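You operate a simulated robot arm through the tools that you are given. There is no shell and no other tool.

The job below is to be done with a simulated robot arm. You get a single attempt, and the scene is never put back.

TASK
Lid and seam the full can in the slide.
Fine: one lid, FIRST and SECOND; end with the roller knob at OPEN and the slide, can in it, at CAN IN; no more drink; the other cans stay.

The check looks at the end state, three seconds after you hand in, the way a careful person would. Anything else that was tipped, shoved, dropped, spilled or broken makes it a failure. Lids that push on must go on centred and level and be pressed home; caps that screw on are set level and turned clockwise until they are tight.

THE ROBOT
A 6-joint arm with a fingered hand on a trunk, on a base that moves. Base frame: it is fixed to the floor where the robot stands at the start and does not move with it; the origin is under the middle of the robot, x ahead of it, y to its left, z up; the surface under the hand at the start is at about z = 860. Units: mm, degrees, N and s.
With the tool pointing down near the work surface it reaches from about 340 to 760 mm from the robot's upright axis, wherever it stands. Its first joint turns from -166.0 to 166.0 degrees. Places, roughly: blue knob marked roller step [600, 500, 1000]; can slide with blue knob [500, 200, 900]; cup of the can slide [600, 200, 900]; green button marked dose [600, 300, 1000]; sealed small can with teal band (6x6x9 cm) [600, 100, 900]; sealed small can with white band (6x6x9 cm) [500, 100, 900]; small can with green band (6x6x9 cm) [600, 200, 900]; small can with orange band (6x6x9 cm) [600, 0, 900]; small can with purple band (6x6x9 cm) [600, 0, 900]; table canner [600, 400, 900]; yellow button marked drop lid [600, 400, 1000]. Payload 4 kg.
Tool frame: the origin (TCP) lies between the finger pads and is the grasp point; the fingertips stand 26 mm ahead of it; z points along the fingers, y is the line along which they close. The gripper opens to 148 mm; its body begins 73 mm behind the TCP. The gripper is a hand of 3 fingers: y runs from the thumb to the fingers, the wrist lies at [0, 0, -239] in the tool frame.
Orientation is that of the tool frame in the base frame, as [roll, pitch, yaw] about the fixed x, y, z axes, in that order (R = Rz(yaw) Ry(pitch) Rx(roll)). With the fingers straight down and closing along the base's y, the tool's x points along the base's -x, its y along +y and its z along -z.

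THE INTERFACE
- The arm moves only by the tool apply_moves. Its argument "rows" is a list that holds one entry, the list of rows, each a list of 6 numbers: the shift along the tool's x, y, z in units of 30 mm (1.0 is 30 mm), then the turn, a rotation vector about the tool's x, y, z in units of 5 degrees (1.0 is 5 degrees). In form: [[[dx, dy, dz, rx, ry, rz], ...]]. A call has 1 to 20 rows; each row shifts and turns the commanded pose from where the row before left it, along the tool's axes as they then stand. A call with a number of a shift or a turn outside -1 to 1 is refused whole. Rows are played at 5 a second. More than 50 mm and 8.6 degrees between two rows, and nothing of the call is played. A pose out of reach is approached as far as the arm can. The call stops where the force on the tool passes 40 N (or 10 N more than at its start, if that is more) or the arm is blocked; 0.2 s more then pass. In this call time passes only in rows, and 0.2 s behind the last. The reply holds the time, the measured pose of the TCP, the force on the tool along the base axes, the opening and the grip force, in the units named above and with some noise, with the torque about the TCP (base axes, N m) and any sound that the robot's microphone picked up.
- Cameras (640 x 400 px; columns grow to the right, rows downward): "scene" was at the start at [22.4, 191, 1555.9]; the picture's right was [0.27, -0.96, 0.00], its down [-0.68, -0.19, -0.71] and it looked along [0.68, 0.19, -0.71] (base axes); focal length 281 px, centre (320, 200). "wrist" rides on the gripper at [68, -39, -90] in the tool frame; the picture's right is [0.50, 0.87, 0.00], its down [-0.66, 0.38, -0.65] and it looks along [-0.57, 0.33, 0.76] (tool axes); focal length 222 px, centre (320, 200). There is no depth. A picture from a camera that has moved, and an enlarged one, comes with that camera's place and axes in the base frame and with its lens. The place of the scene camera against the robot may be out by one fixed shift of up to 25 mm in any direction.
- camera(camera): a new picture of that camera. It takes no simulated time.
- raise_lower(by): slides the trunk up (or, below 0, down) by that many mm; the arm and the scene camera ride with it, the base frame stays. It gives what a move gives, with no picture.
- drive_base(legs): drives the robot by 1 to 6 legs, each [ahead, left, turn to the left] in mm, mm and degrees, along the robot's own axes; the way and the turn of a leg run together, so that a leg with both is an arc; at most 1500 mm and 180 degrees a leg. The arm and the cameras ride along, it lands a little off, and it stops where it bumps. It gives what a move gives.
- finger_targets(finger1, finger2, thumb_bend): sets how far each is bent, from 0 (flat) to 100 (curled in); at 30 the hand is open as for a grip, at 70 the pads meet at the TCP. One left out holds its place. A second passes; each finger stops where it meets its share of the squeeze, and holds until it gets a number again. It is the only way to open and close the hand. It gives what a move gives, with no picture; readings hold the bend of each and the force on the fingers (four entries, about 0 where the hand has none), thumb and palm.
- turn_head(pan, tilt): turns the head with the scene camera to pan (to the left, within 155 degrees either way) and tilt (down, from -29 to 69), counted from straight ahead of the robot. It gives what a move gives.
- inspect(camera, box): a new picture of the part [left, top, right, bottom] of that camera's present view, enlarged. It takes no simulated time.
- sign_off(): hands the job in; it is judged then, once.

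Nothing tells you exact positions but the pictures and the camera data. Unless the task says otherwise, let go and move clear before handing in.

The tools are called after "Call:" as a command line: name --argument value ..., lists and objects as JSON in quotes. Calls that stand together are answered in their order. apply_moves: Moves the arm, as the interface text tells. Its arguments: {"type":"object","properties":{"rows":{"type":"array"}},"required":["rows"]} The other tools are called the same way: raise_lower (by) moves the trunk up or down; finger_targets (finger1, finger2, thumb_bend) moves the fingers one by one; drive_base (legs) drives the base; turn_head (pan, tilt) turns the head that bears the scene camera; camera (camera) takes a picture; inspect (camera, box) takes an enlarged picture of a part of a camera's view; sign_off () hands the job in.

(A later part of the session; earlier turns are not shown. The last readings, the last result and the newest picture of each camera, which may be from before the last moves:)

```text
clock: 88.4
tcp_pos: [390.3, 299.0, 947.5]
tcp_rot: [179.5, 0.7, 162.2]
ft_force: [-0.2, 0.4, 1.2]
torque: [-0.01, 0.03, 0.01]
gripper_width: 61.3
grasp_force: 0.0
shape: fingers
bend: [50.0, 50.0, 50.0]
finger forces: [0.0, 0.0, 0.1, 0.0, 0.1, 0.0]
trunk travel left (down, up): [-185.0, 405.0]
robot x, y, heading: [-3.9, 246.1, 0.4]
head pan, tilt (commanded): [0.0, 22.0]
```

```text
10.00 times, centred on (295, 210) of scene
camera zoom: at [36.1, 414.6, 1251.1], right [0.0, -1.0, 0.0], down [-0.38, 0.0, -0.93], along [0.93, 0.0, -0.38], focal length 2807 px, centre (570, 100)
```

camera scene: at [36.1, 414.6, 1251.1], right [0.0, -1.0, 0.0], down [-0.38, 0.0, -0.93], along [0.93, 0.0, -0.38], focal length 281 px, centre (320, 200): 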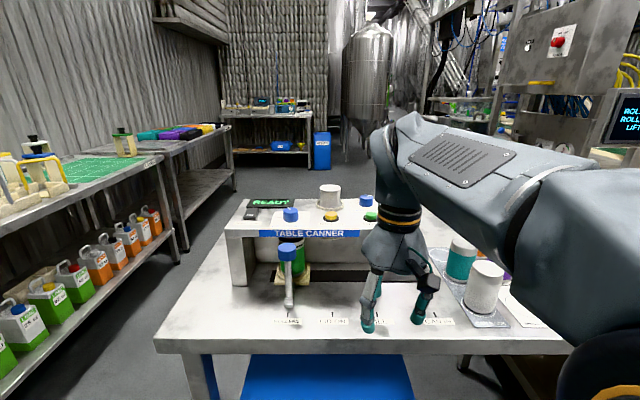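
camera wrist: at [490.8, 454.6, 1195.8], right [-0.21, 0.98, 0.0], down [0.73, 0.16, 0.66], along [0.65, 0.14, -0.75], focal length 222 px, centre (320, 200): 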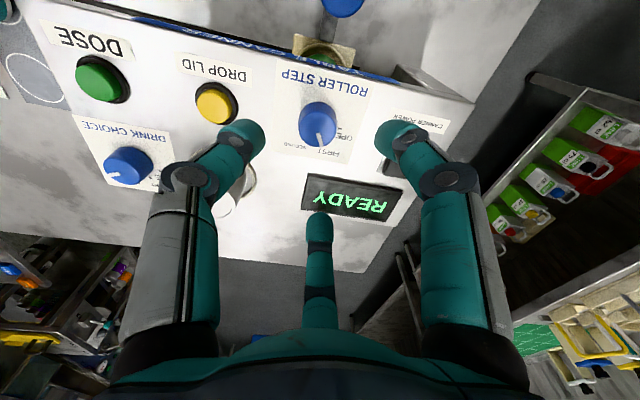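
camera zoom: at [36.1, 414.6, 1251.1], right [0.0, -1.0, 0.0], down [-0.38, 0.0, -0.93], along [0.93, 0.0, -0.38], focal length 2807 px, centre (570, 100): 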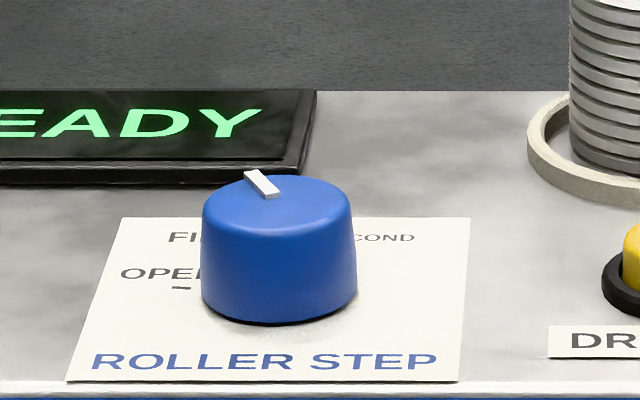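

Call:
inspect --camera "scene" --box '[265, 225, 325, 265]'

Call:
inspect --camera "scene" --box '[225, 180, 385, 300]'

Call:
camera --camera "wrist"

```text
10.00 times, centred on (295, 245) of scene
camera zoom: at [36.1, 414.6, 1251.1], right [0.0, -1.0, 0.0], down [-0.38, 0.0, -0.93], along [0.93, 0.0, -0.38], focal length 2807 px, centre (570, -250)
```

zoom: 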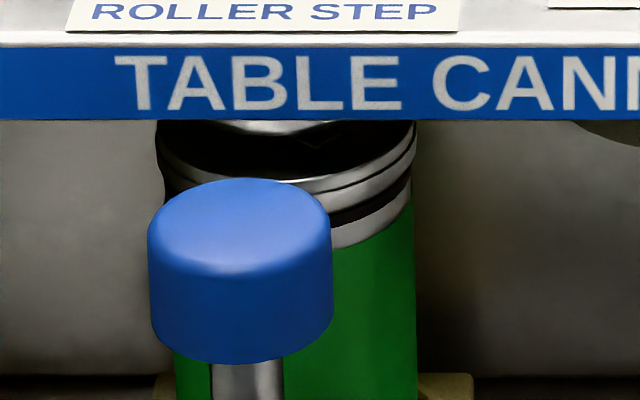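

```text
3.33 times, centred on (305, 240) of scene
camera zoom: at [36.1, 414.6, 1251.1], right [0.0, -1.0, 0.0], down [-0.38, 0.0, -0.93], along [0.93, 0.0, -0.38], focal length 936 px, centre (370, 67)
```

zoom: 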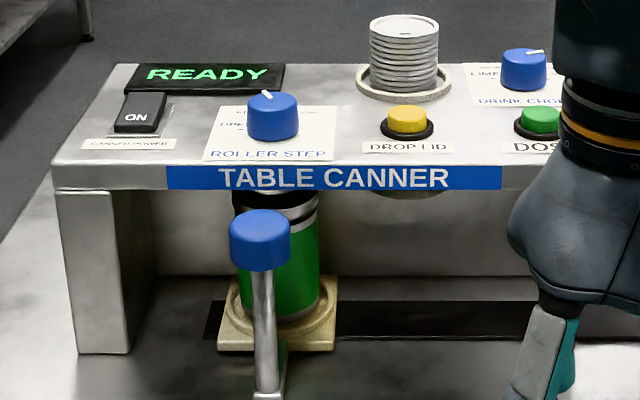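

```text
taken
camera wrist: at [312.5, 281.0, 1036.4], right [-0.21, 0.98, 0.0], down [0.73, 0.16, 0.66], along [0.65, 0.14, -0.75], focal length 222 px, centre (320, 200)
```

wrist: 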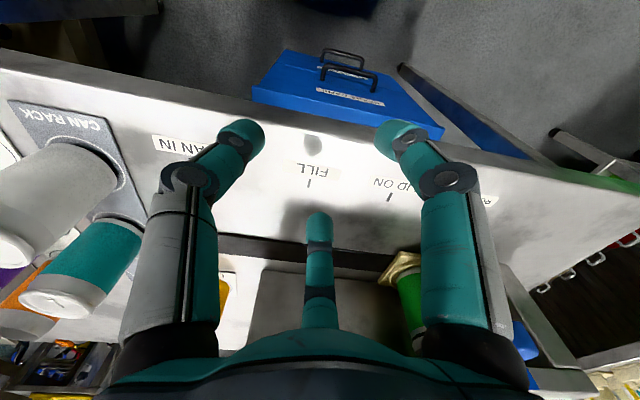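

The rim now has a rolled ring with a dark gap below it that was not there at LID ON, so FIRST has acted. I'll raise the trunk again, level the hand, back its yaw off, and return above the knob for SECOND.

Call:
raise_lower --by 340

Call:
turn_head --pan -8 --tilt 48

Call:
apply_moves --rows '[[[0, 0, 0, 0.08, 0.119, 0], [0, 0, 0, 0, 0, -0.943], [0, 0, 0, 0, 0, -0.943], [0, 0, 0, 0, 0, -0.943], [0, 0, 0, 0, 0, -0.943], [0, 0, 0, 0, 0, -0.943], [0, 0, 0, 0, 0, -0.943], [0, 0, 0, 0, 0, -0.943]]]'

Call:
camera --camera "wrist"

```text
clock: 91.8
tcp_pos: [389.1, 299.6, 1285.9]
tcp_rot: [179.6, 0.6, 162.2]
ft_force: [0.6, 0.4, 0.5]
torque: [-0.02, -0.02, 0.01]
gripper_width: 61.8
grasp_force: 0.2
shape: fingers
bend: [50.0, 50.0, 50.0]
finger forces: [0.0, 0.0, 0.0, 0.1, 0.0, 0.1]
trunk travel left (down, up): [-525.0, 65.0]
robot x, y, heading: [-1.7, 246.9, 0.1]
head pan, tilt (commanded): [0.0, 22.0]
```

```text
clock: 92.7
tcp_pos: [391.1, 299.8, 1287.4]
tcp_rot: [179.5, 0.7, 162.1]
ft_force: [-0.3, -0.3, 0.5]
torque: [0.05, 0.03, 0.02]
gripper_width: 61.6
grasp_force: 0.1
shape: fingers
bend: [50.0, 50.0, 50.0]
finger forces: [0.0, 0.0, 0.0, 0.0, 0.0, 0.0]
trunk travel left (down, up): [-525.0, 65.0]
robot x, y, heading: [-1.7, 243.6, 0.1]
head pan, tilt (commanded): [-8.0, 48.0]
```

```text
clock: 94.5
tcp_pos: [388.4, 298.4, 1286.1]
tcp_rot: [-179.9, 0.0, -164.8]
ft_force: [-0.7, -0.6, 0.1]
torque: [0.0, -0.01, -0.01]
gripper_width: 61.8
grasp_force: 0.1
shape: fingers
bend: [50.0, 50.0, 50.0]
finger forces: [0.0, 0.0, 0.0, 0.0, 0.0, 0.0]
trunk travel left (down, up): [-525.0, 65.0]
robot x, y, heading: [-0.3, 244.1, 0.3]
head pan, tilt (commanded): [-8.0, 48.0]
```

```text
taken
camera wrist: at [334.8, 242.2, 1377.1], right [-0.71, 0.7, 0.0], down [0.53, 0.54, 0.65], along [0.46, 0.46, -0.76], focal length 222 px, centre (320, 200)
```

wrist: 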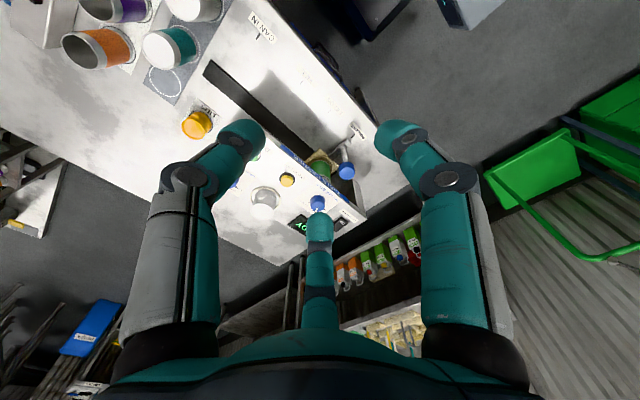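

The hand is level. I'll fly to the hover above the roller knob.

Call:
apply_moves --rows '[[[-0.803, 0.4433, 0.67, 0, 0, 0], [-0.803, 0.4433, 0.67, 0, 0, 0], [-0.803, 0.4433, 0.67, 0, 0, 0], [-0.803, 0.4433, 0.67, 0, 0, 0], [-0.803, 0.4433, 0.67, 0, 0, 0], [-0.803, 0.4433, 0.67, 0, 0, 0], [-0.803, 0.4433, 0.67, 0, 0, 0], [-0.803, 0.4433, 0.67, 0, 0, 0], [-0.803, 0.4433, 0.67, 0, 0, 0]]]'

Call:
inspect --camera "wrist" --box '[260, 70, 380, 190]'

Call:
camera --camera "wrist"

```text
clock: 96.5
tcp_pos: [569.0, 471.9, 1106.3]
tcp_rot: [179.9, -0.2, -164.8]
ft_force: [0.1, 0.8, 0.6]
torque: [0.0, 0.0, 0.0]
gripper_width: 61.5
grasp_force: 0.0
shape: fingers
bend: [50.0, 50.0, 50.0]
finger forces: [0.0, 0.0, 0.0, 0.0, 0.0, 0.0]
trunk travel left (down, up): [-525.0, 65.0]
robot x, y, heading: [-3.2, 247.1, 0.1]
head pan, tilt (commanded): [-8.0, 48.0]
```

```text
3.33 times, centred on (320, 130) of wrist
camera zoom: at [514.2, 415.8, 1197.4], right [-0.71, 0.71, 0.0], down [0.53, 0.54, 0.65], along [0.46, 0.46, -0.76], focal length 740 px, centre (320, 433)
```

zoom: 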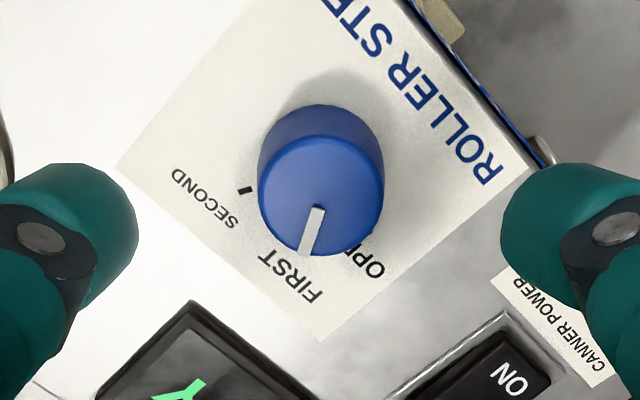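

```text
taken
camera wrist: at [514.2, 415.8, 1197.4], right [-0.71, 0.71, 0.0], down [0.53, 0.54, 0.65], along [0.46, 0.46, -0.76], focal length 222 px, centre (320, 200)
```

wrist: 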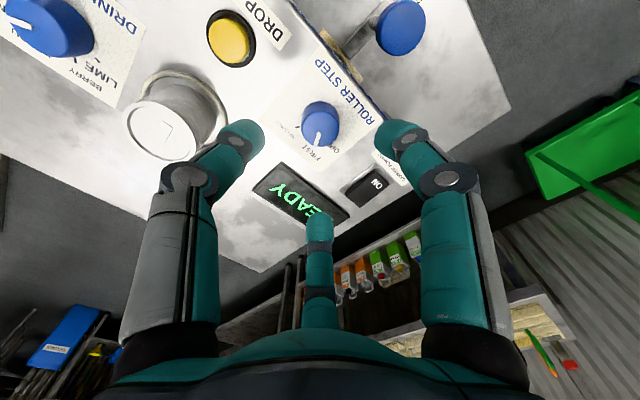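

The knob is nearly on axis, with its pointer at FIRST. I'll trim 1.5 mm, descend to z≈1042 (clear of the panel this time) and grip.

Call:
apply_moves --rows '[[[0.045, -0.026, 0.5, 0, 0, 0], [0, 0, 0.5, 0, 0, 0], [0, 0, 0.5, 0, 0, 0], [0, 0, 0.4, 0, 0, 0], [0, 0, 0.23, 0, 0, 0]]]'

Call:
inspect --camera "wrist" --box '[250, 115, 390, 235]'

```text
clock: 97.7
tcp_pos: [566.8, 470.4, 1043.0]
tcp_rot: [-180.0, -0.2, -164.9]
ft_force: [-0.4, 0.5, -0.3]
torque: [-0.02, -0.04, -0.02]
gripper_width: 61.6
grasp_force: 0.0
shape: fingers
bend: [50.0, 50.0, 50.0]
finger forces: [0.0, 0.0, 0.1, 0.0, 0.1, 0.0]
trunk travel left (down, up): [-525.0, 65.0]
robot x, y, heading: [1.7, 244.5, 0.1]
head pan, tilt (commanded): [-8.0, 48.0]
```

```text
3.33 times, centred on (320, 175) of wrist
camera zoom: at [511.9, 414.1, 1132.9], right [-0.71, 0.71, 0.0], down [0.53, 0.54, 0.65], along [0.46, 0.46, -0.76], focal length 740 px, centre (320, 283)
```

zoom: 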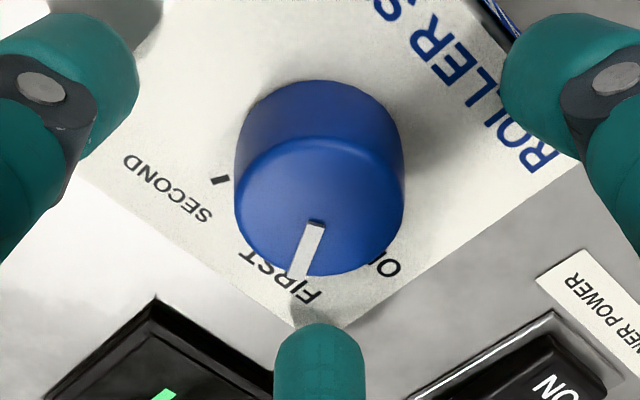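

I'll trim 2 mm toward the knob centre and close on it.

Call:
apply_moves --rows '[[[-0.06, 0.029, 0.03, 0, 0, 0]]]'

Call:
finger_targets --finger1 64 --finger2 64 --thumb_bend 64

Call:
finger_targets --finger1 71 --finger2 71 --thumb_bend 71

Call:
inspect --camera "wrist" --box '[250, 115, 390, 235]'

```text
clock: 98.1
tcp_pos: [568.6, 470.9, 1041.1]
tcp_rot: [179.9, -0.1, -164.9]
ft_force: [-0.3, -0.2, -0.8]
torque: [-0.02, -0.01, 0.03]
gripper_width: 61.8
grasp_force: 0.1
shape: fingers
bend: [50.0, 50.0, 50.0]
finger forces: [0.0, 0.0, 0.0, 0.0, 0.1, 0.1]
trunk travel left (down, up): [-525.0, 65.0]
robot x, y, heading: [-1.1, 242.1, 0.3]
head pan, tilt (commanded): [-8.0, 48.0]
```

```text
clock: 99.1
tcp_pos: [567.1, 469.9, 1042.2]
tcp_rot: [-179.9, 0.0, -164.9]
ft_force: [-1.7, -1.3, -0.1]
torque: [-0.05, 0.02, -0.04]
gripper_width: 23.8
grasp_force: 3.1
shape: fingers
bend: [62.0, 63.0, 62.0]
finger forces: [1.9, 1.0, 0.1, 0.0, 2.6, 0.0]
trunk travel left (down, up): [-525.0, 65.0]
robot x, y, heading: [3.0, 244.3, -0.3]
head pan, tilt (commanded): [-8.0, 48.0]
```

```text
clock: 100.1
tcp_pos: [567.8, 470.5, 1041.3]
tcp_rot: [179.9, -0.1, -164.9]
ft_force: [-0.6, -4.1, -1.3]
torque: [-0.09, 0.0, 0.04]
gripper_width: 22.5
grasp_force: 12.4
shape: fingers
bend: [62.0, 63.0, 64.0]
finger forces: [7.6, 6.4, 0.0, 0.0, 11.0, 0.0]
trunk travel left (down, up): [-525.0, 65.0]
robot x, y, heading: [-0.6, 246.2, 0.3]
head pan, tilt (commanded): [-8.0, 48.0]
```

```text
3.33 times, centred on (320, 175) of wrist
camera zoom: at [513.2, 414.5, 1132.2], right [-0.71, 0.71, 0.0], down [0.53, 0.54, 0.65], along [0.46, 0.46, -0.76], focal length 740 px, centre (320, 283)
```

zoom: 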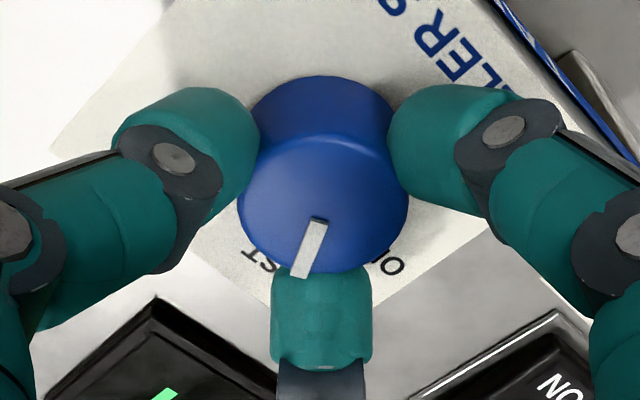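

Gripped firmly with the pointer still at FIRST. I'll turn clockwise another 49° to SECOND.

Call:
apply_moves --rows '[[[0, 0, 0, 0, 0, 0.6125], [0, 0, 0, 0, 0, 0.6125], [0, 0, 0, 0, 0, 0.6125], [0, 0, 0, 0, 0, 0.6125], [0, 0, 0, 0, 0, 0.6125], [0, 0, 0, 0, 0, 0.6125], [0, 0, 0, 0, 0, 0.6125], [0, 0, 0, 0, 0, 0.6125], [0, 0, 0, 0, 0, 0.6125], [0, 0, 0, 0, 0, 0.6125], [0, 0, 0, 0, 0, 0.6125], [0, 0, 0, 0, 0, 0.6125], [0, 0, 0, 0, 0, 0.6125], [0, 0, 0, 0, 0, 0.6125], [0, 0, 0, 0, 0, 0.6125], [0, 0, 0, 0, 0, 0.6125]]]'

Call:
inspect --camera "wrist" --box '[250, 115, 390, 235]'

Call:
camera --camera "wrist"

Call:
inspect --camera "scene" --box '[220, 150, 300, 200]'

```text
clock: 103.5
tcp_pos: [566.8, 470.3, 1040.8]
tcp_rot: [179.9, 0.0, 146.2]
ft_force: [-1.5, -6.7, 5.0]
torque: [-0.21, 0.05, 0.02]
gripper_width: 22.1
grasp_force: 14.4
shape: fingers
bend: [63.0, 63.0, 64.0]
finger forces: [7.0, 8.3, 0.0, 0.1, 14.3, 0.1]
trunk travel left (down, up): [-525.0, 65.0]
robot x, y, heading: [-1.9, 245.6, 0.3]
head pan, tilt (commanded): [-8.0, 48.0]
```

```text
3.33 times, centred on (320, 175) of wrist
camera zoom: at [489.9, 474.6, 1131.5], right [0.07, 1.0, 0.0], down [0.76, -0.05, 0.65], along [0.65, -0.04, -0.76], focal length 740 px, centre (320, 283)
```

zoom: 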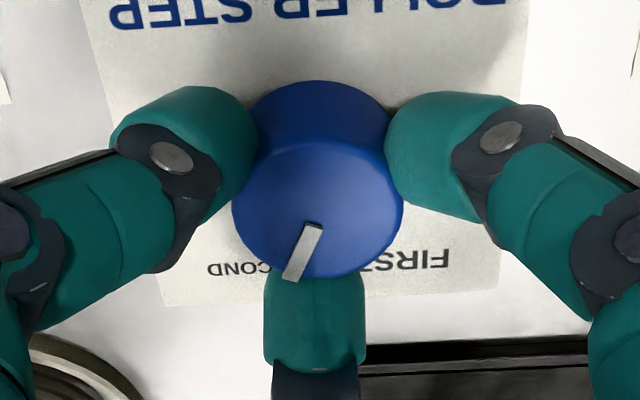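

```text
taken
camera wrist: at [489.9, 474.6, 1131.5], right [0.07, 1.0, 0.0], down [0.76, -0.05, 0.65], along [0.65, -0.04, -0.76], focal length 222 px, centre (320, 200)
```

wrist: 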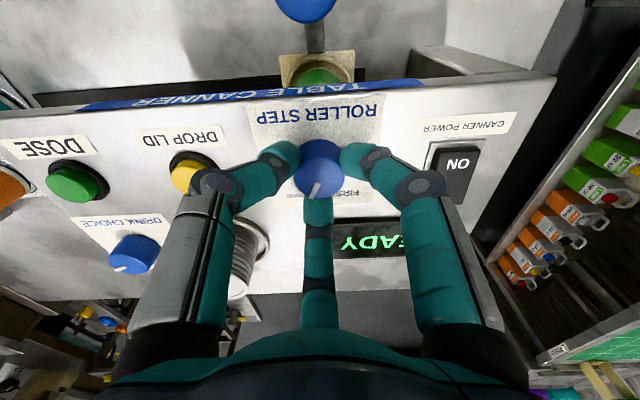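

```text
8.00 times, centred on (260, 175) of scene
camera zoom: at [21.0, 402.5, 1551.7], right [-0.14, -0.99, 0.0], down [-0.74, 0.1, -0.67], along [0.66, -0.09, -0.74], focal length 2246 px, centre (800, 400)
```

zoom: 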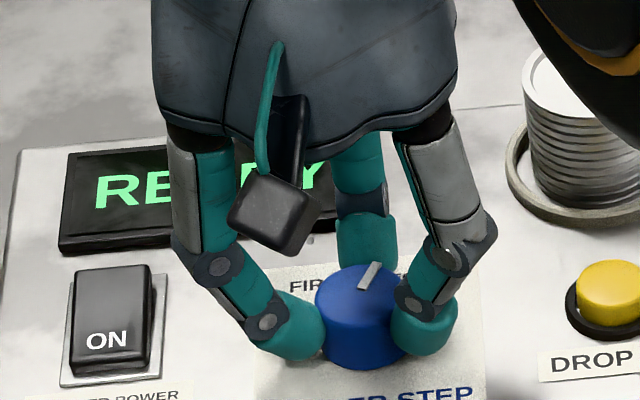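

The pointer is at SECOND by my reckoning. I'll hold about 3 s to let the second operation finish, then release and lift to check.

Call:
apply_moves --rows '[[[0, 0, 0, 0, 0, 0], [0, 0, 0, 0, 0, 0], [0, 0, 0, 0, 0, 0], [0, 0, 0, 0, 0, 0], [0, 0, 0, 0, 0, 0], [0, 0, 0, 0, 0, 0], [0, 0, 0, 0, 0, 0], [0, 0, 0, 0, 0, 0], [0, 0, 0, 0, 0, 0], [0, 0, 0, 0, 0, 0], [0, 0, 0, 0, 0, 0], [0, 0, 0, 0, 0, 0], [0, 0, 0, 0, 0, 0], [0, 0, 0, 0, 0, 0], [0, 0, 0, 0, 0, 0]]]'

Call:
finger_targets --finger1 50 --finger2 50 --thumb_bend 50

Call:
apply_moves --rows '[[[0, 0, -0.3, 0, 0, 0], [0, 0, -0.5, 0, 0, 0], [0, 0, -0.7, 0, 0, 0], [0, 0, -0.7, 0, 0, 0]]]'

Call:
inspect --camera "wrist" --box '[260, 60, 380, 180]'

Call:
inspect --camera "scene" --box '[220, 140, 320, 220]'

Call:
inspect --camera "scene" --box '[260, 195, 300, 220]'

```text
clock: 106.7
tcp_pos: [567.7, 471.4, 1040.3]
tcp_rot: [-180.0, 0.0, 146.2]
ft_force: [-1.1, -8.6, 5.6]
torque: [-0.22, 0.06, 0.02]
gripper_width: 22.1
grasp_force: 15.2
shape: fingers
bend: [63.0, 63.0, 64.0]
finger forces: [7.1, 8.5, 0.0, 0.0, 14.1, 0.0]
trunk travel left (down, up): [-525.0, 65.0]
robot x, y, heading: [0.7, 246.7, 0.4]
head pan, tilt (commanded): [-8.0, 48.0]
```

```text
clock: 107.7
tcp_pos: [566.9, 471.4, 1039.3]
tcp_rot: [179.9, 0.0, 146.2]
ft_force: [-0.5, -1.0, 0.3]
torque: [-0.02, -0.01, -0.02]
gripper_width: 62.1
grasp_force: 0.1
shape: fingers
bend: [50.0, 50.0, 50.0]
finger forces: [0.0, 0.0, 0.0, 0.0, 0.1, 0.0]
trunk travel left (down, up): [-525.0, 65.0]
robot x, y, heading: [3.1, 246.2, 0.3]
head pan, tilt (commanded): [-8.0, 48.0]
```

```text
clock: 108.7
tcp_pos: [568.3, 472.0, 1108.1]
tcp_rot: [-179.9, 0.1, 146.2]
ft_force: [-0.3, 0.5, -0.1]
torque: [0.02, 0.01, -0.02]
gripper_width: 61.6
grasp_force: 0.0
shape: fingers
bend: [50.0, 50.0, 50.0]
finger forces: [0.0, 0.1, 0.0, 0.1, 0.0, 0.1]
trunk travel left (down, up): [-525.0, 65.0]
robot x, y, heading: [4.2, 249.3, -0.0]
head pan, tilt (commanded): [-8.0, 48.0]
```

```text
3.33 times, centred on (320, 120) of wrist
camera zoom: at [491.1, 475.6, 1198.5], right [0.07, 1.0, 0.0], down [0.76, -0.05, 0.65], along [0.65, -0.04, -0.76], focal length 740 px, centre (320, 467)
```

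zoom: 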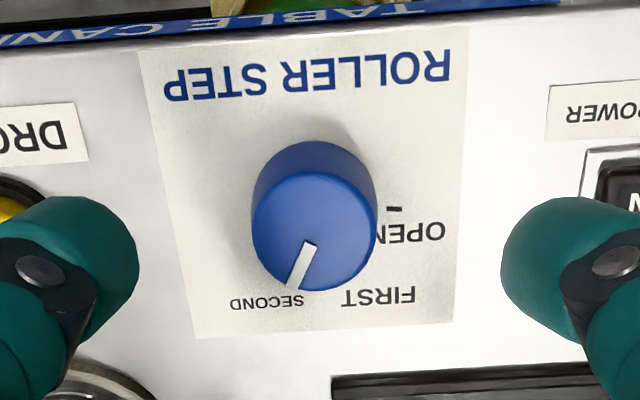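

```text
5.00 times, centred on (270, 180) of scene
camera zoom: at [21.4, 403.6, 1551.5], right [-0.14, -0.99, 0.0], down [-0.74, 0.1, -0.67], along [0.66, -0.09, -0.74], focal length 1404 px, centre (570, 300)
```

zoom: 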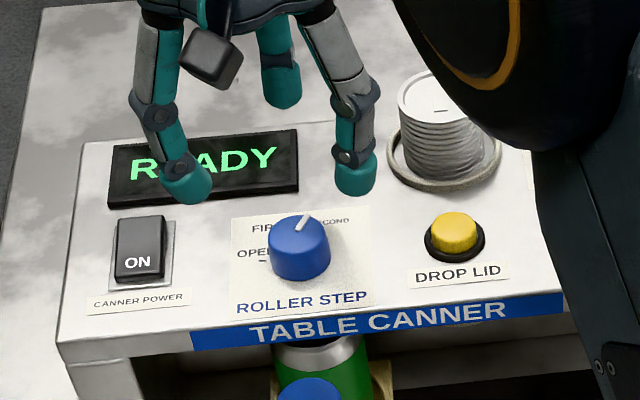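

```text
16.00 times, centred on (280, 208) of scene
camera zoom: at [21.4, 403.6, 1551.5], right [-0.14, -0.99, 0.0], down [-0.74, 0.1, -0.67], along [0.66, -0.09, -0.74], focal length 4491 px, centre (960, 80)
```

zoom: 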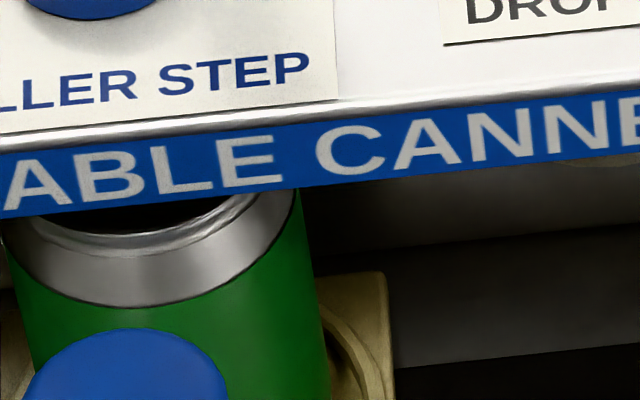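

SECOND has acted: the rim is now a smooth tight seam with no dark gap. Next the knob has to go back to OPEN (tick at 76°, pointer now about −22°, so about 98° counter-clockwise). I'll first pre-turn the free hand 35° clockwise so the whole return fits in one sweep.

Call:
apply_moves --rows '[[[0, 0, 0, 0, 0, 1], [0, 0, 0, 0, 0, 1], [0, 0, 0, 0, 0, 1], [0, 0, 0, 0, 0, 1], [0, 0, 0, 0, 0, 1], [0, 0, 0, 0, 0, 1], [0, 0, 0, 0, 0, 1]]]'

Call:
inspect --camera "wrist" --box '[260, 60, 380, 180]'

Call:
camera --camera "scene"

```text
clock: 110.3
tcp_pos: [569.3, 472.5, 1107.3]
tcp_rot: [-179.9, 0.0, 111.1]
ft_force: [0.5, -0.7, -0.1]
torque: [-0.04, -0.02, 0.0]
gripper_width: 62.1
grasp_force: 0.1
shape: fingers
bend: [50.0, 50.0, 50.0]
finger forces: [0.0, 0.0, 0.0, 0.0, 0.1, 0.0]
trunk travel left (down, up): [-525.0, 65.0]
robot x, y, heading: [-1.5, 246.7, 0.4]
head pan, tilt (commanded): [-8.0, 48.0]
```

```text
3.33 times, centred on (320, 120) of wrist
camera zoom: at [508.6, 519.5, 1197.5], right [0.63, 0.78, 0.0], down [0.59, -0.47, 0.65], along [0.51, -0.41, -0.76], focal length 740 px, centre (320, 467)
```

zoom: 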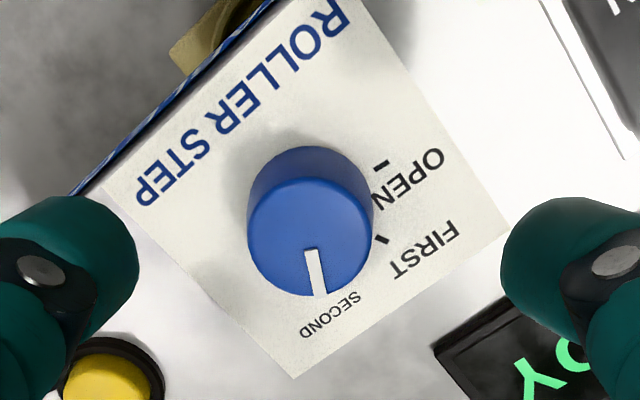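

```text
taken
camera scene: at [21.5, 403.6, 1551.6], right [-0.14, -0.99, 0.0], down [-0.74, 0.1, -0.67], along [0.66, -0.09, -0.74], focal length 281 px, centre (320, 200)
```

scene: 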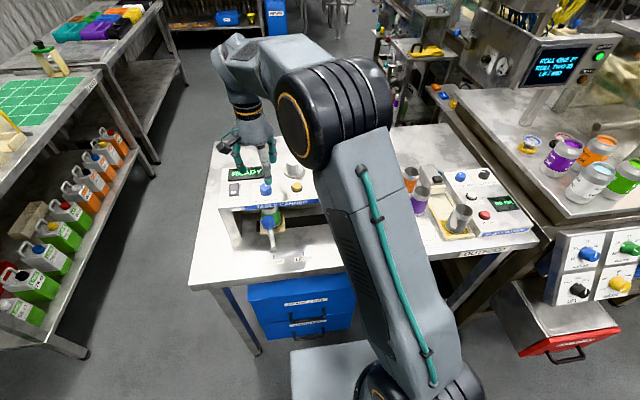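

The hand reaches that yaw freely. I'll trim 1.5 mm and descend around the knob again.

Call:
apply_moves --rows '[[[-0.028, -0.047, 0.5, 0, 0, 0], [0, 0, 0.5, 0, 0, 0], [0, 0, 0.5, 0, 0, 0], [0, 0, 0.4, 0, 0, 0], [0, 0, 0.28, 0, 0, 0]]]'

Call:
inspect --camera "wrist" --box '[250, 115, 390, 235]'

```text
clock: 111.5
tcp_pos: [565.5, 470.3, 1041.4]
tcp_rot: [180.0, 0.0, 111.1]
ft_force: [-0.1, -0.5, -0.5]
torque: [0.04, 0.01, 0.02]
gripper_width: 61.8
grasp_force: 0.1
shape: fingers
bend: [50.0, 50.0, 50.0]
finger forces: [0.1, 0.0, 0.0, 0.0, 0.1, 0.0]
trunk travel left (down, up): [-525.0, 65.0]
robot x, y, heading: [2.4, 251.3, 0.3]
head pan, tilt (commanded): [-8.0, 48.0]
```

```text
3.33 times, centred on (320, 175) of wrist
camera zoom: at [506.3, 517.9, 1132.1], right [0.63, 0.78, 0.0], down [0.59, -0.47, 0.65], along [0.51, -0.41, -0.76], focal length 740 px, centre (320, 283)
```

zoom: 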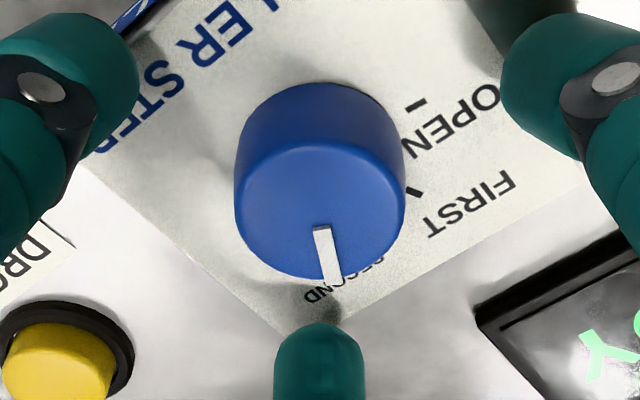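

With the knob's centre at about (567, 469) the hand is aligned. I'll close on the knob and sweep about 97° counter-clockwise back to OPEN in one go, without stopping at FIRST.

Call:
finger_targets --finger1 64 --finger2 64 --thumb_bend 64

Call:
finger_targets --finger1 71 --finger2 71 --thumb_bend 71

Call:
inspect --camera "wrist" --box '[250, 115, 390, 235]'

```text
clock: 112.5
tcp_pos: [566.0, 470.5, 1042.3]
tcp_rot: [-179.9, 0.1, 111.1]
ft_force: [-0.4, 0.1, -0.8]
torque: [0.04, 0.03, -0.02]
gripper_width: 23.4
grasp_force: 2.8
shape: fingers
bend: [62.0, 62.0, 63.0]
finger forces: [1.6, 1.6, 0.0, 0.0, 2.3, 0.1]
trunk travel left (down, up): [-525.0, 65.0]
robot x, y, heading: [-1.6, 248.1, 0.1]
head pan, tilt (commanded): [-8.0, 48.0]
```

```text
clock: 113.5
tcp_pos: [566.9, 469.6, 1041.6]
tcp_rot: [-179.9, -0.1, 111.3]
ft_force: [-3.3, -1.2, -3.1]
torque: [-0.06, 0.13, -0.03]
gripper_width: 21.0
grasp_force: 11.7
shape: fingers
bend: [62.0, 62.0, 64.0]
finger forces: [6.9, 6.8, 0.1, 0.1, 10.8, 0.0]
trunk travel left (down, up): [-525.0, 65.0]
robot x, y, heading: [0.2, 245.0, 0.1]
head pan, tilt (commanded): [-8.0, 48.0]
```

```text
3.33 times, centred on (320, 175) of wrist
camera zoom: at [506.0, 517.7, 1132.2], right [0.63, 0.78, 0.0], down [0.59, -0.47, 0.65], along [0.51, -0.41, -0.76], focal length 740 px, centre (320, 283)
```

zoom: 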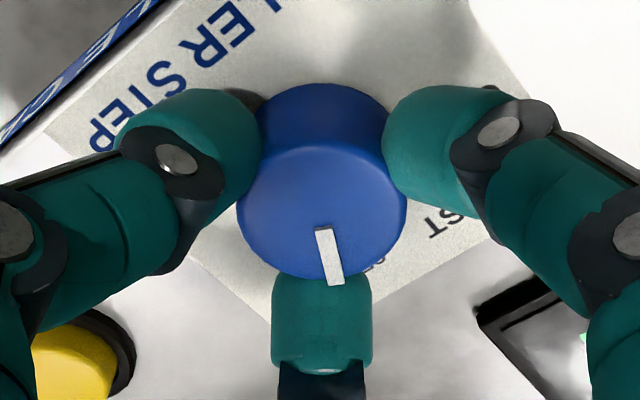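

Call:
apply_moves --rows '[[[0, 0, 0, 0, 0, -0.97], [0, 0, 0, 0, 0, -0.97], [0, 0, 0, 0, 0, -0.97], [0, 0, 0, 0, 0, -0.97], [0, 0, 0, 0, 0, -0.97], [0, 0, 0, 0, 0, -0.97], [0, 0, 0, 0, 0, -0.97], [0, 0, 0, 0, 0, -0.97], [0, 0, 0, 0, 0, -0.97], [0, 0, 0, 0, 0, -0.97], [0, 0, 0, 0, 0, -0.97], [0, 0, 0, 0, 0, -0.97], [0, 0, 0, 0, 0, -0.97], [0, 0, 0, 0, 0, -0.97], [0, 0, 0, 0, 0, -0.97], [0, 0, 0, 0, 0, -0.97], [0, 0, 0, 0, 0, -0.97], [0, 0, 0, 0, 0, -0.97], [0, 0, 0, 0, 0, -0.97], [0, 0, 0, 0, 0, -0.97]]]'

Call:
inspect --camera "wrist" --box '[250, 115, 390, 235]'

Call:
inspect --camera "scene" --box '[220, 150, 300, 200]'

```text
clock: 117.7
tcp_pos: [568.0, 470.0, 1041.4]
tcp_rot: [179.9, 0.0, -151.8]
ft_force: [-0.6, -1.9, -0.1]
torque: [-0.03, 0.0, 0.02]
gripper_width: 21.1
grasp_force: 13.2
shape: fingers
bend: [62.0, 63.0, 65.0]
finger forces: [8.1, 7.8, 0.0, 0.0, 10.6, 0.1]
trunk travel left (down, up): [-525.0, 65.0]
robot x, y, heading: [-0.8, 244.0, 0.1]
head pan, tilt (commanded): [-8.0, 48.0]
```

```text
3.33 times, centred on (320, 175) of wrist
camera zoom: at [526.5, 402.0, 1132.1], right [-0.85, 0.53, 0.0], down [0.4, 0.64, 0.65], along [0.34, 0.56, -0.76], focal length 740 px, centre (320, 283)
```

zoom: 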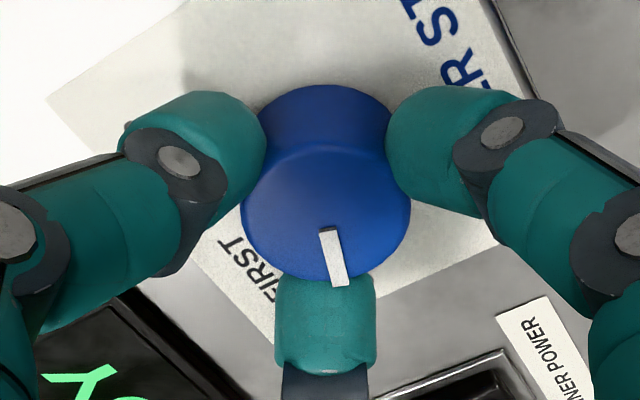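

```text
8.00 times, centred on (260, 175) of scene
camera zoom: at [21.5, 403.4, 1551.6], right [-0.14, -0.99, 0.0], down [-0.74, 0.1, -0.67], along [0.66, -0.09, -0.74], focal length 2246 px, centre (800, 400)
```

zoom: 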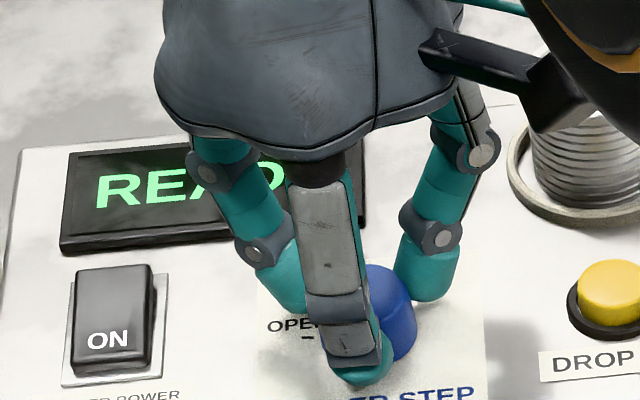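

The knob followed, but the pointer reads about 70°, roughly 7° short of OPEN. I'll turn 7° more, then release and check from above.

Call:
apply_moves --rows '[[[0, 0, 0, 0, 0, -0.7], [0, 0, 0, 0, 0, -0.7]]]'

Call:
finger_targets --finger1 50 --finger2 50 --thumb_bend 50

Call:
apply_moves --rows '[[[0, 0, -0.3, 0, 0, 0], [0, 0, -0.5, 0, 0, 0], [0, 0, -0.7, 0, 0, 0], [0, 0, -0.7, 0, 0, 0]]]'

Call:
inspect --camera "wrist" --box '[260, 70, 380, 190]'

Call:
inspect --camera "scene" --box '[220, 140, 320, 220]'

```text
clock: 118.3
tcp_pos: [567.6, 469.4, 1040.4]
tcp_rot: [-179.9, -0.2, -144.8]
ft_force: [0.1, -4.6, -0.7]
torque: [-0.1, 0.03, 0.03]
gripper_width: 21.0
grasp_force: 13.4
shape: fingers
bend: [62.0, 63.0, 65.0]
finger forces: [8.8, 6.9, 0.0, 0.0, 11.9, 0.1]
trunk travel left (down, up): [-525.0, 65.0]
robot x, y, heading: [-1.2, 242.5, 0.2]
head pan, tilt (commanded): [-8.0, 48.0]
```

```text
clock: 119.3
tcp_pos: [568.7, 470.7, 1041.3]
tcp_rot: [-180.0, 0.0, -144.8]
ft_force: [0.1, 0.1, 0.1]
torque: [0.04, 0.01, 0.05]
gripper_width: 61.5
grasp_force: 0.1
shape: fingers
bend: [50.0, 50.0, 50.0]
finger forces: [0.1, 0.0, 0.1, 0.1, 0.0, 0.1]
trunk travel left (down, up): [-525.0, 65.0]
robot x, y, heading: [-1.1, 245.0, -0.0]
head pan, tilt (commanded): [-8.0, 48.0]
```

```text
clock: 120.3
tcp_pos: [567.1, 470.0, 1108.1]
tcp_rot: [179.9, 0.0, -144.8]
ft_force: [0.6, -0.6, -0.5]
torque: [-0.01, -0.03, -0.04]
gripper_width: 61.8
grasp_force: 0.0
shape: fingers
bend: [50.0, 50.0, 50.0]
finger forces: [0.1, 0.1, 0.0, 0.1, 0.0, 0.0]
trunk travel left (down, up): [-525.0, 65.0]
robot x, y, heading: [0.9, 247.0, 0.3]
head pan, tilt (commanded): [-8.0, 48.0]
```

```text
3.33 times, centred on (320, 130) of wrist
camera zoom: at [533.9, 397.8, 1198.3], right [-0.91, 0.42, 0.0], down [0.32, 0.69, 0.65], along [0.27, 0.59, -0.76], focal length 740 px, centre (320, 433)
```

zoom: 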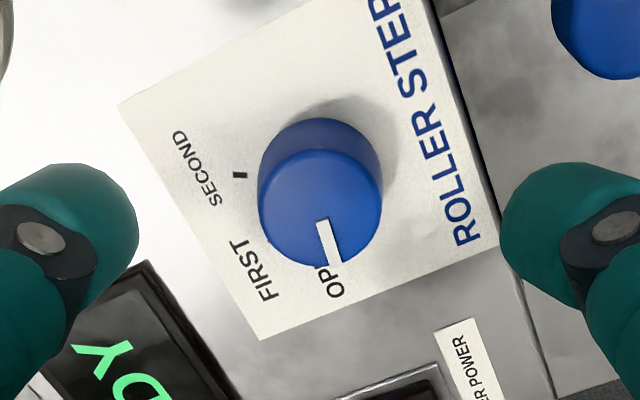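

```text
5.00 times, centred on (270, 180) of scene
camera zoom: at [21.4, 403.6, 1551.5], right [-0.14, -0.99, 0.0], down [-0.74, 0.1, -0.67], along [0.66, -0.09, -0.74], focal length 1404 px, centre (570, 300)
```

zoom: 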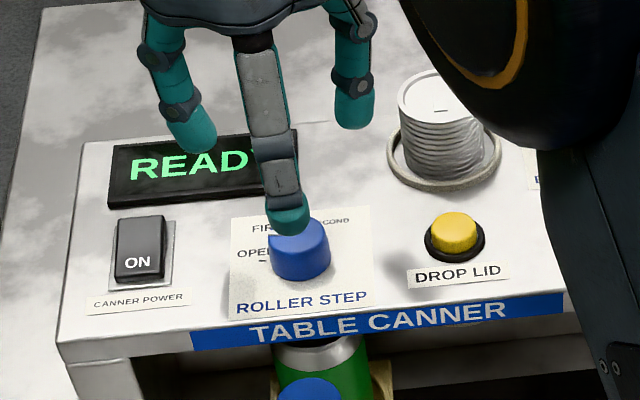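

The pointer is back at the same angle it had at the start (OPEN). Now I'll return the hand to yaw −150° and hover over the slide knob.

Call:
apply_moves --rows '[[[0, 0, 0, 0, 0, 0.52], [0, 0, 0, 0, 0, 0.52], [0.515, 0.281, 0, 0, 0, 0], [0.515, 0.281, 0, 0, 0, 0], [0.515, 0.281, 0, 0, 0, 0], [0.515, 0.281, 0, 0, 0, 0], [0.515, 0.281, 0, 0, 0, 0]]]'

Call:
camera --camera "wrist"

Call:
inspect --camera "scene" --box '[200, 140, 360, 260]'

Call:
inspect --camera "wrist" --box '[260, 60, 380, 170]'

```text
clock: 121.9
tcp_pos: [477.5, 468.0, 1105.7]
tcp_rot: [180.0, -0.1, -150.0]
ft_force: [-0.2, -0.4, -0.4]
torque: [-0.03, -0.03, -0.02]
gripper_width: 61.7
grasp_force: 0.0
shape: fingers
bend: [50.0, 50.0, 50.0]
finger forces: [0.0, 0.0, 0.0, 0.1, 0.1, 0.0]
trunk travel left (down, up): [-525.0, 65.0]
robot x, y, heading: [-2.2, 244.6, 0.1]
head pan, tilt (commanded): [-8.0, 48.0]
```

```text
taken
camera wrist: at [438.7, 400.1, 1197.3], right [-0.87, 0.5, 0.0], down [0.38, 0.66, 0.65], along [0.33, 0.57, -0.76], focal length 222 px, centre (320, 200)
```

wrist: 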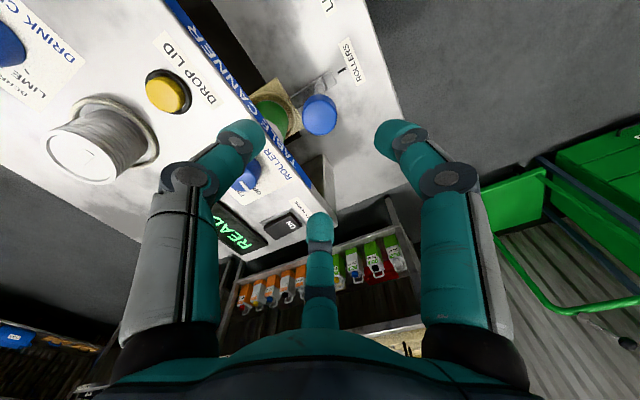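

```text
3.33 times, centred on (280, 200) of scene
camera zoom: at [21.3, 403.6, 1551.6], right [-0.14, -0.99, 0.0], down [-0.74, 0.1, -0.67], along [0.66, -0.09, -0.74], focal length 936 px, centre (453, 200)
```

zoom: 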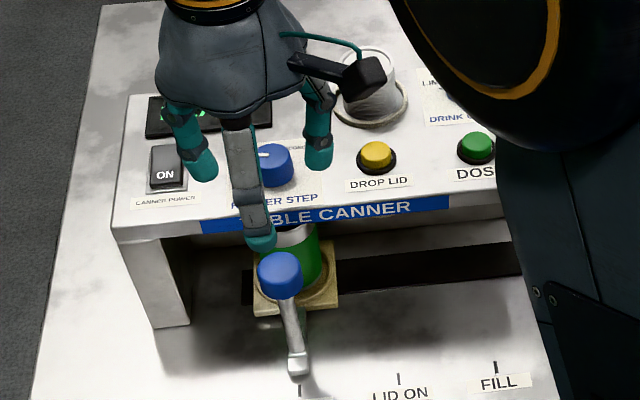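

```text
3.64 times, centred on (320, 115) of wrist
camera zoom: at [438.7, 400.1, 1197.3], right [-0.87, 0.5, 0.0], down [0.38, 0.66, 0.65], along [0.33, 0.57, -0.76], focal length 808 px, centre (320, 509)
```

zoom: 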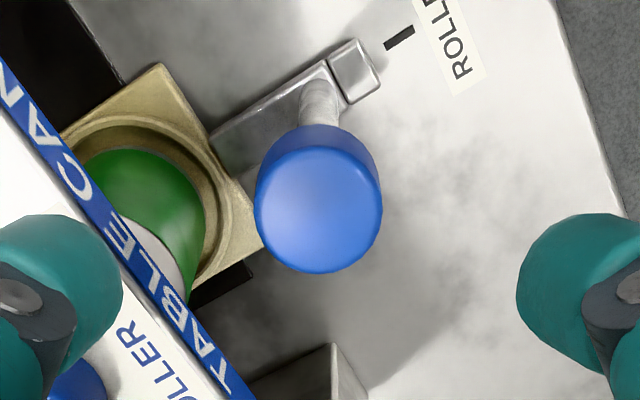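

The roller knob shows OPEN and the slide knob is below the hand. I'll descend and grip the slide post as before.

Call:
apply_moves --rows '[[[-0.035, -0.02, 0.6, 0, 0, 0], [0, 0, 0.6, 0, 0, 0], [0, 0, 0.6, 0, 0, 0], [0, 0, 0.6, 0, 0, 0], [0, 0, 0.6, 0, 0, 0], [0, 0, 0.6, 0, 0, 0]]]'

Call:
inspect --camera "wrist" --box '[250, 115, 390, 235]'

```text
clock: 123.3
tcp_pos: [482.6, 466.1, 998.1]
tcp_rot: [-179.9, 0.0, -150.0]
ft_force: [0.3, -0.4, -0.5]
torque: [-0.01, 0.0, 0.04]
gripper_width: 61.8
grasp_force: 0.0
shape: fingers
bend: [50.0, 50.0, 50.0]
finger forces: [0.0, 0.0, 0.0, 0.1, 0.0, 0.0]
trunk travel left (down, up): [-525.0, 65.0]
robot x, y, heading: [-1.0, 241.2, 0.2]
head pan, tilt (commanded): [-8.0, 48.0]
```

```text
3.33 times, centred on (320, 175) of wrist
camera zoom: at [443.3, 397.2, 1089.8], right [-0.87, 0.5, 0.0], down [0.38, 0.66, 0.65], along [0.33, 0.57, -0.76], focal length 740 px, centre (320, 283)
```

zoom: 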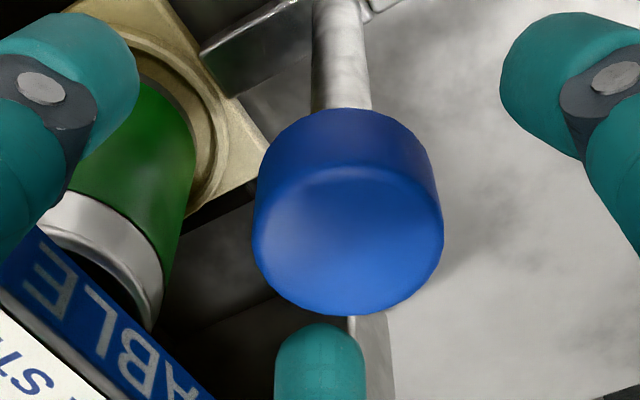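

The hand drifted a few mm during the descent; the knob sits about 6 mm along the tool's y. I'll correct, look again, and then go down.

Call:
apply_moves --rows '[[[0, 0.1, 0, 0, 0, 0], [0, 0.09, 0, 0, 0, 0]]]'

Call:
inspect --camera "wrist" --box '[250, 115, 390, 235]'

```text
clock: 123.9
tcp_pos: [478.4, 472.7, 999.0]
tcp_rot: [-179.9, 0.0, -150.0]
ft_force: [-0.2, -0.9, 0.3]
torque: [-0.03, -0.02, -0.01]
gripper_width: 61.7
grasp_force: 0.0
shape: fingers
bend: [50.0, 50.0, 50.0]
finger forces: [0.1, 0.0, 0.0, 0.1, 0.0, 0.1]
trunk travel left (down, up): [-525.0, 65.0]
robot x, y, heading: [-2.3, 244.8, 0.1]
head pan, tilt (commanded): [-8.0, 48.0]
```

```text
3.33 times, centred on (320, 175) of wrist
camera zoom: at [439.6, 403.4, 1089.5], right [-0.87, 0.5, 0.0], down [0.38, 0.66, 0.65], along [0.33, 0.57, -0.76], focal length 740 px, centre (320, 283)
```

zoom: 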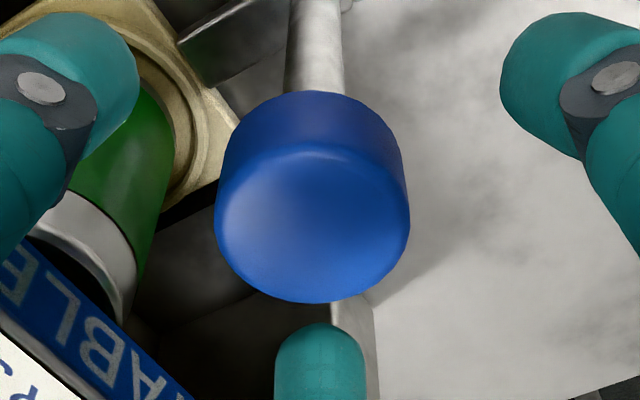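

Call:
apply_moves --rows '[[[-0.02, -0.035, 0.3, 0, 0, 0], [0, 0, 0.3, 0, 0, 0], [0, 0, 0.2, 0, 0, 0], [0, 0, 0.17, 0, 0, 0]]]'

Call:
finger_targets --finger1 62 --finger2 62 --thumb_bend 62

Call:
camera --camera "wrist"

```text
clock: 124.9
tcp_pos: [478.7, 472.2, 970.2]
tcp_rot: [180.0, 0.0, -150.0]
ft_force: [0.2, -1.0, 0.2]
torque: [0.0, -0.02, 0.02]
gripper_width: 61.3
grasp_force: 0.1
shape: fingers
bend: [50.0, 50.0, 50.0]
finger forces: [0.0, 0.0, 0.0, 0.1, 0.0, 0.1]
trunk travel left (down, up): [-525.0, 65.0]
robot x, y, heading: [-0.1, 243.7, 0.4]
head pan, tilt (commanded): [-8.0, 48.0]
```

```text
clock: 125.9
tcp_pos: [478.2, 471.8, 970.1]
tcp_rot: [-180.0, 0.0, -150.0]
ft_force: [1.0, 0.6, 0.8]
torque: [-0.02, -0.05, -0.03]
gripper_width: 23.8
grasp_force: 0.0
shape: fingers
bend: [62.0, 62.0, 62.0]
finger forces: [0.0, 0.0, 0.1, 0.0, 0.1, 0.1]
trunk travel left (down, up): [-525.0, 65.0]
robot x, y, heading: [-0.2, 245.1, -0.2]
head pan, tilt (commanded): [-8.0, 48.0]
```

```text
taken
camera wrist: at [439.1, 403.8, 1060.8], right [-0.87, 0.5, 0.0], down [0.38, 0.66, 0.65], along [0.33, 0.57, -0.76], focal length 222 px, centre (320, 200)
```

wrist: 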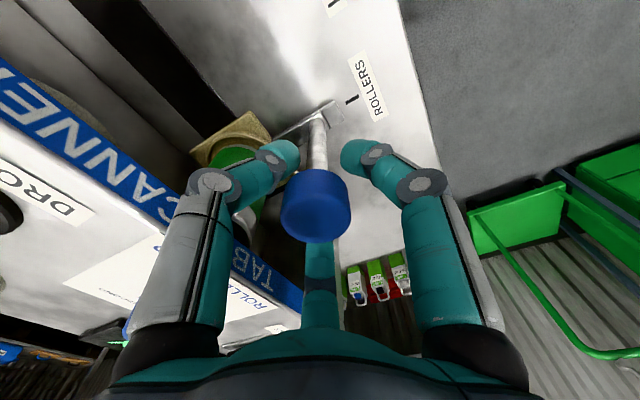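

I over-corrected by about 3 mm; I'll shift back, then close on the post.

Call:
apply_moves --rows '[[[0.01, -0.1, 0, 0, 0, 0]]]'

Call:
finger_targets --finger1 68 --finger2 68 --thumb_bend 68

Call:
camera --camera "wrist"

```text
clock: 126.3
tcp_pos: [478.2, 470.8, 970.7]
tcp_rot: [-179.9, -0.1, -150.0]
ft_force: [0.1, -0.1, 0.6]
torque: [0.01, 0.02, 0.04]
gripper_width: 23.8
grasp_force: 0.2
shape: fingers
bend: [62.0, 62.0, 62.0]
finger forces: [0.1, 0.0, 0.0, 0.1, 0.0, 0.0]
trunk travel left (down, up): [-525.0, 65.0]
robot x, y, heading: [0.4, 247.0, 0.3]
head pan, tilt (commanded): [-8.0, 48.0]
```

```text
clock: 127.3
tcp_pos: [479.8, 469.6, 969.7]
tcp_rot: [-179.9, -0.1, -150.1]
ft_force: [0.8, -0.8, -1.5]
torque: [0.01, 0.02, 0.0]
gripper_width: 9.8
grasp_force: 2.9
shape: fingers
bend: [66.0, 67.0, 67.0]
finger forces: [1.5, 1.0, 0.1, 0.1, 2.8, 0.0]
trunk travel left (down, up): [-525.0, 65.0]
robot x, y, heading: [-0.6, 244.7, 0.2]
head pan, tilt (commanded): [-8.0, 48.0]
```

```text
taken
camera wrist: at [440.5, 401.3, 1060.8], right [-0.87, 0.5, 0.0], down [0.38, 0.66, 0.65], along [0.33, 0.57, -0.76], focal length 222 px, centre (320, 200)
```

wrist: 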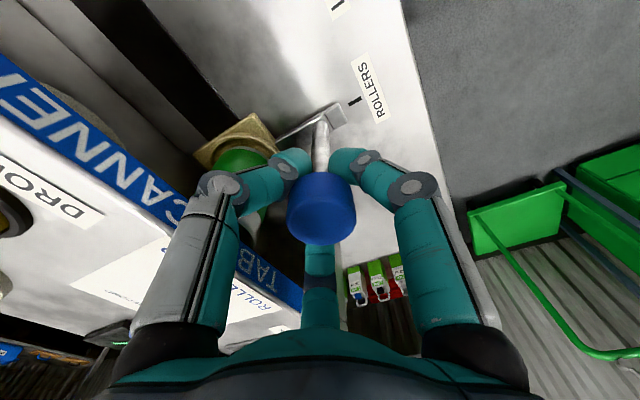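

Gripped, and the tick is still aligned with the pointer. I'll slide gently back to the right toward CAN IN, in two stretches.

Call:
apply_moves --rows '[[[0.025, -0.0433, 0, 0, 0, 0], [0.05, -0.0866, 0, 0, 0, 0], [0.075, -0.1299, 0, 0, 0, 0], [0.1, -0.1732, 0, 0, 0, 0], [0.125, -0.2165, 0, 0, 0, 0], [0.15, -0.2598, 0, 0, 0, 0], [0.15, -0.2598, 0, 0, 0, 0], [0.15, -0.2598, 0, 0, 0, 0], [0.15, -0.2598, 0, 0, 0, 0], [0.15, -0.2598, 0, 0, 0, 0], [0.15, -0.2598, 0, 0, 0, 0], [0.15, -0.2598, 0, 0, 0, 0], [0.15, -0.2598, 0, 0, 0, 0], [0.15, -0.2598, 0, 0, 0, 0], [0.15, -0.2598, 0, 0, 0, 0], [0.125, -0.2165, 0, 0, 0, 0], [0.1, -0.1732, 0, 0, 0, 0], [0.075, -0.1299, 0, 0, 0, 0], [0.05, -0.0866, 0, 0, 0, 0], [0.025, -0.0433, 0, 0, 0, 0]]]'

Call:
camera --camera "wrist"

Call:
inspect --camera "scene" --box '[210, 140, 410, 270]'

```text
clock: 131.5
tcp_pos: [478.0, 333.3, 969.7]
tcp_rot: [-179.9, -0.1, -150.0]
ft_force: [1.6, 0.4, -1.2]
torque: [0.05, 0.02, -0.01]
gripper_width: 9.2
grasp_force: 3.1
shape: fingers
bend: [67.0, 66.0, 67.0]
finger forces: [1.4, 2.3, 0.1, 0.0, 2.6, 0.0]
trunk travel left (down, up): [-525.0, 65.0]
robot x, y, heading: [-0.1, 242.8, 0.2]
head pan, tilt (commanded): [-8.0, 48.0]
```

```text
taken
camera wrist: at [440.2, 265.2, 1061.0], right [-0.87, 0.5, 0.0], down [0.38, 0.66, 0.65], along [0.33, 0.57, -0.76], focal length 222 px, centre (320, 200)
```

wrist: 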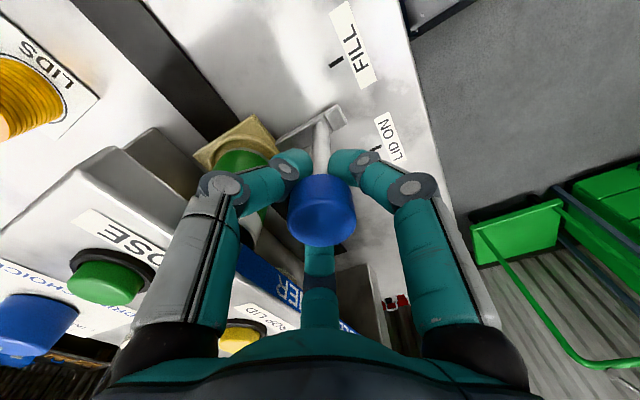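

```text
3.08 times, centred on (310, 205) of scene
camera zoom: at [21.7, 403.7, 1551.5], right [-0.14, -0.99, 0.0], down [-0.74, 0.1, -0.67], along [0.66, -0.09, -0.74], focal length 864 px, centre (351, 185)
```

zoom: 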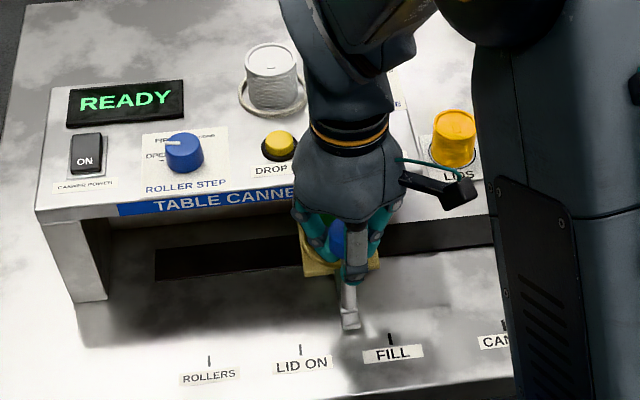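

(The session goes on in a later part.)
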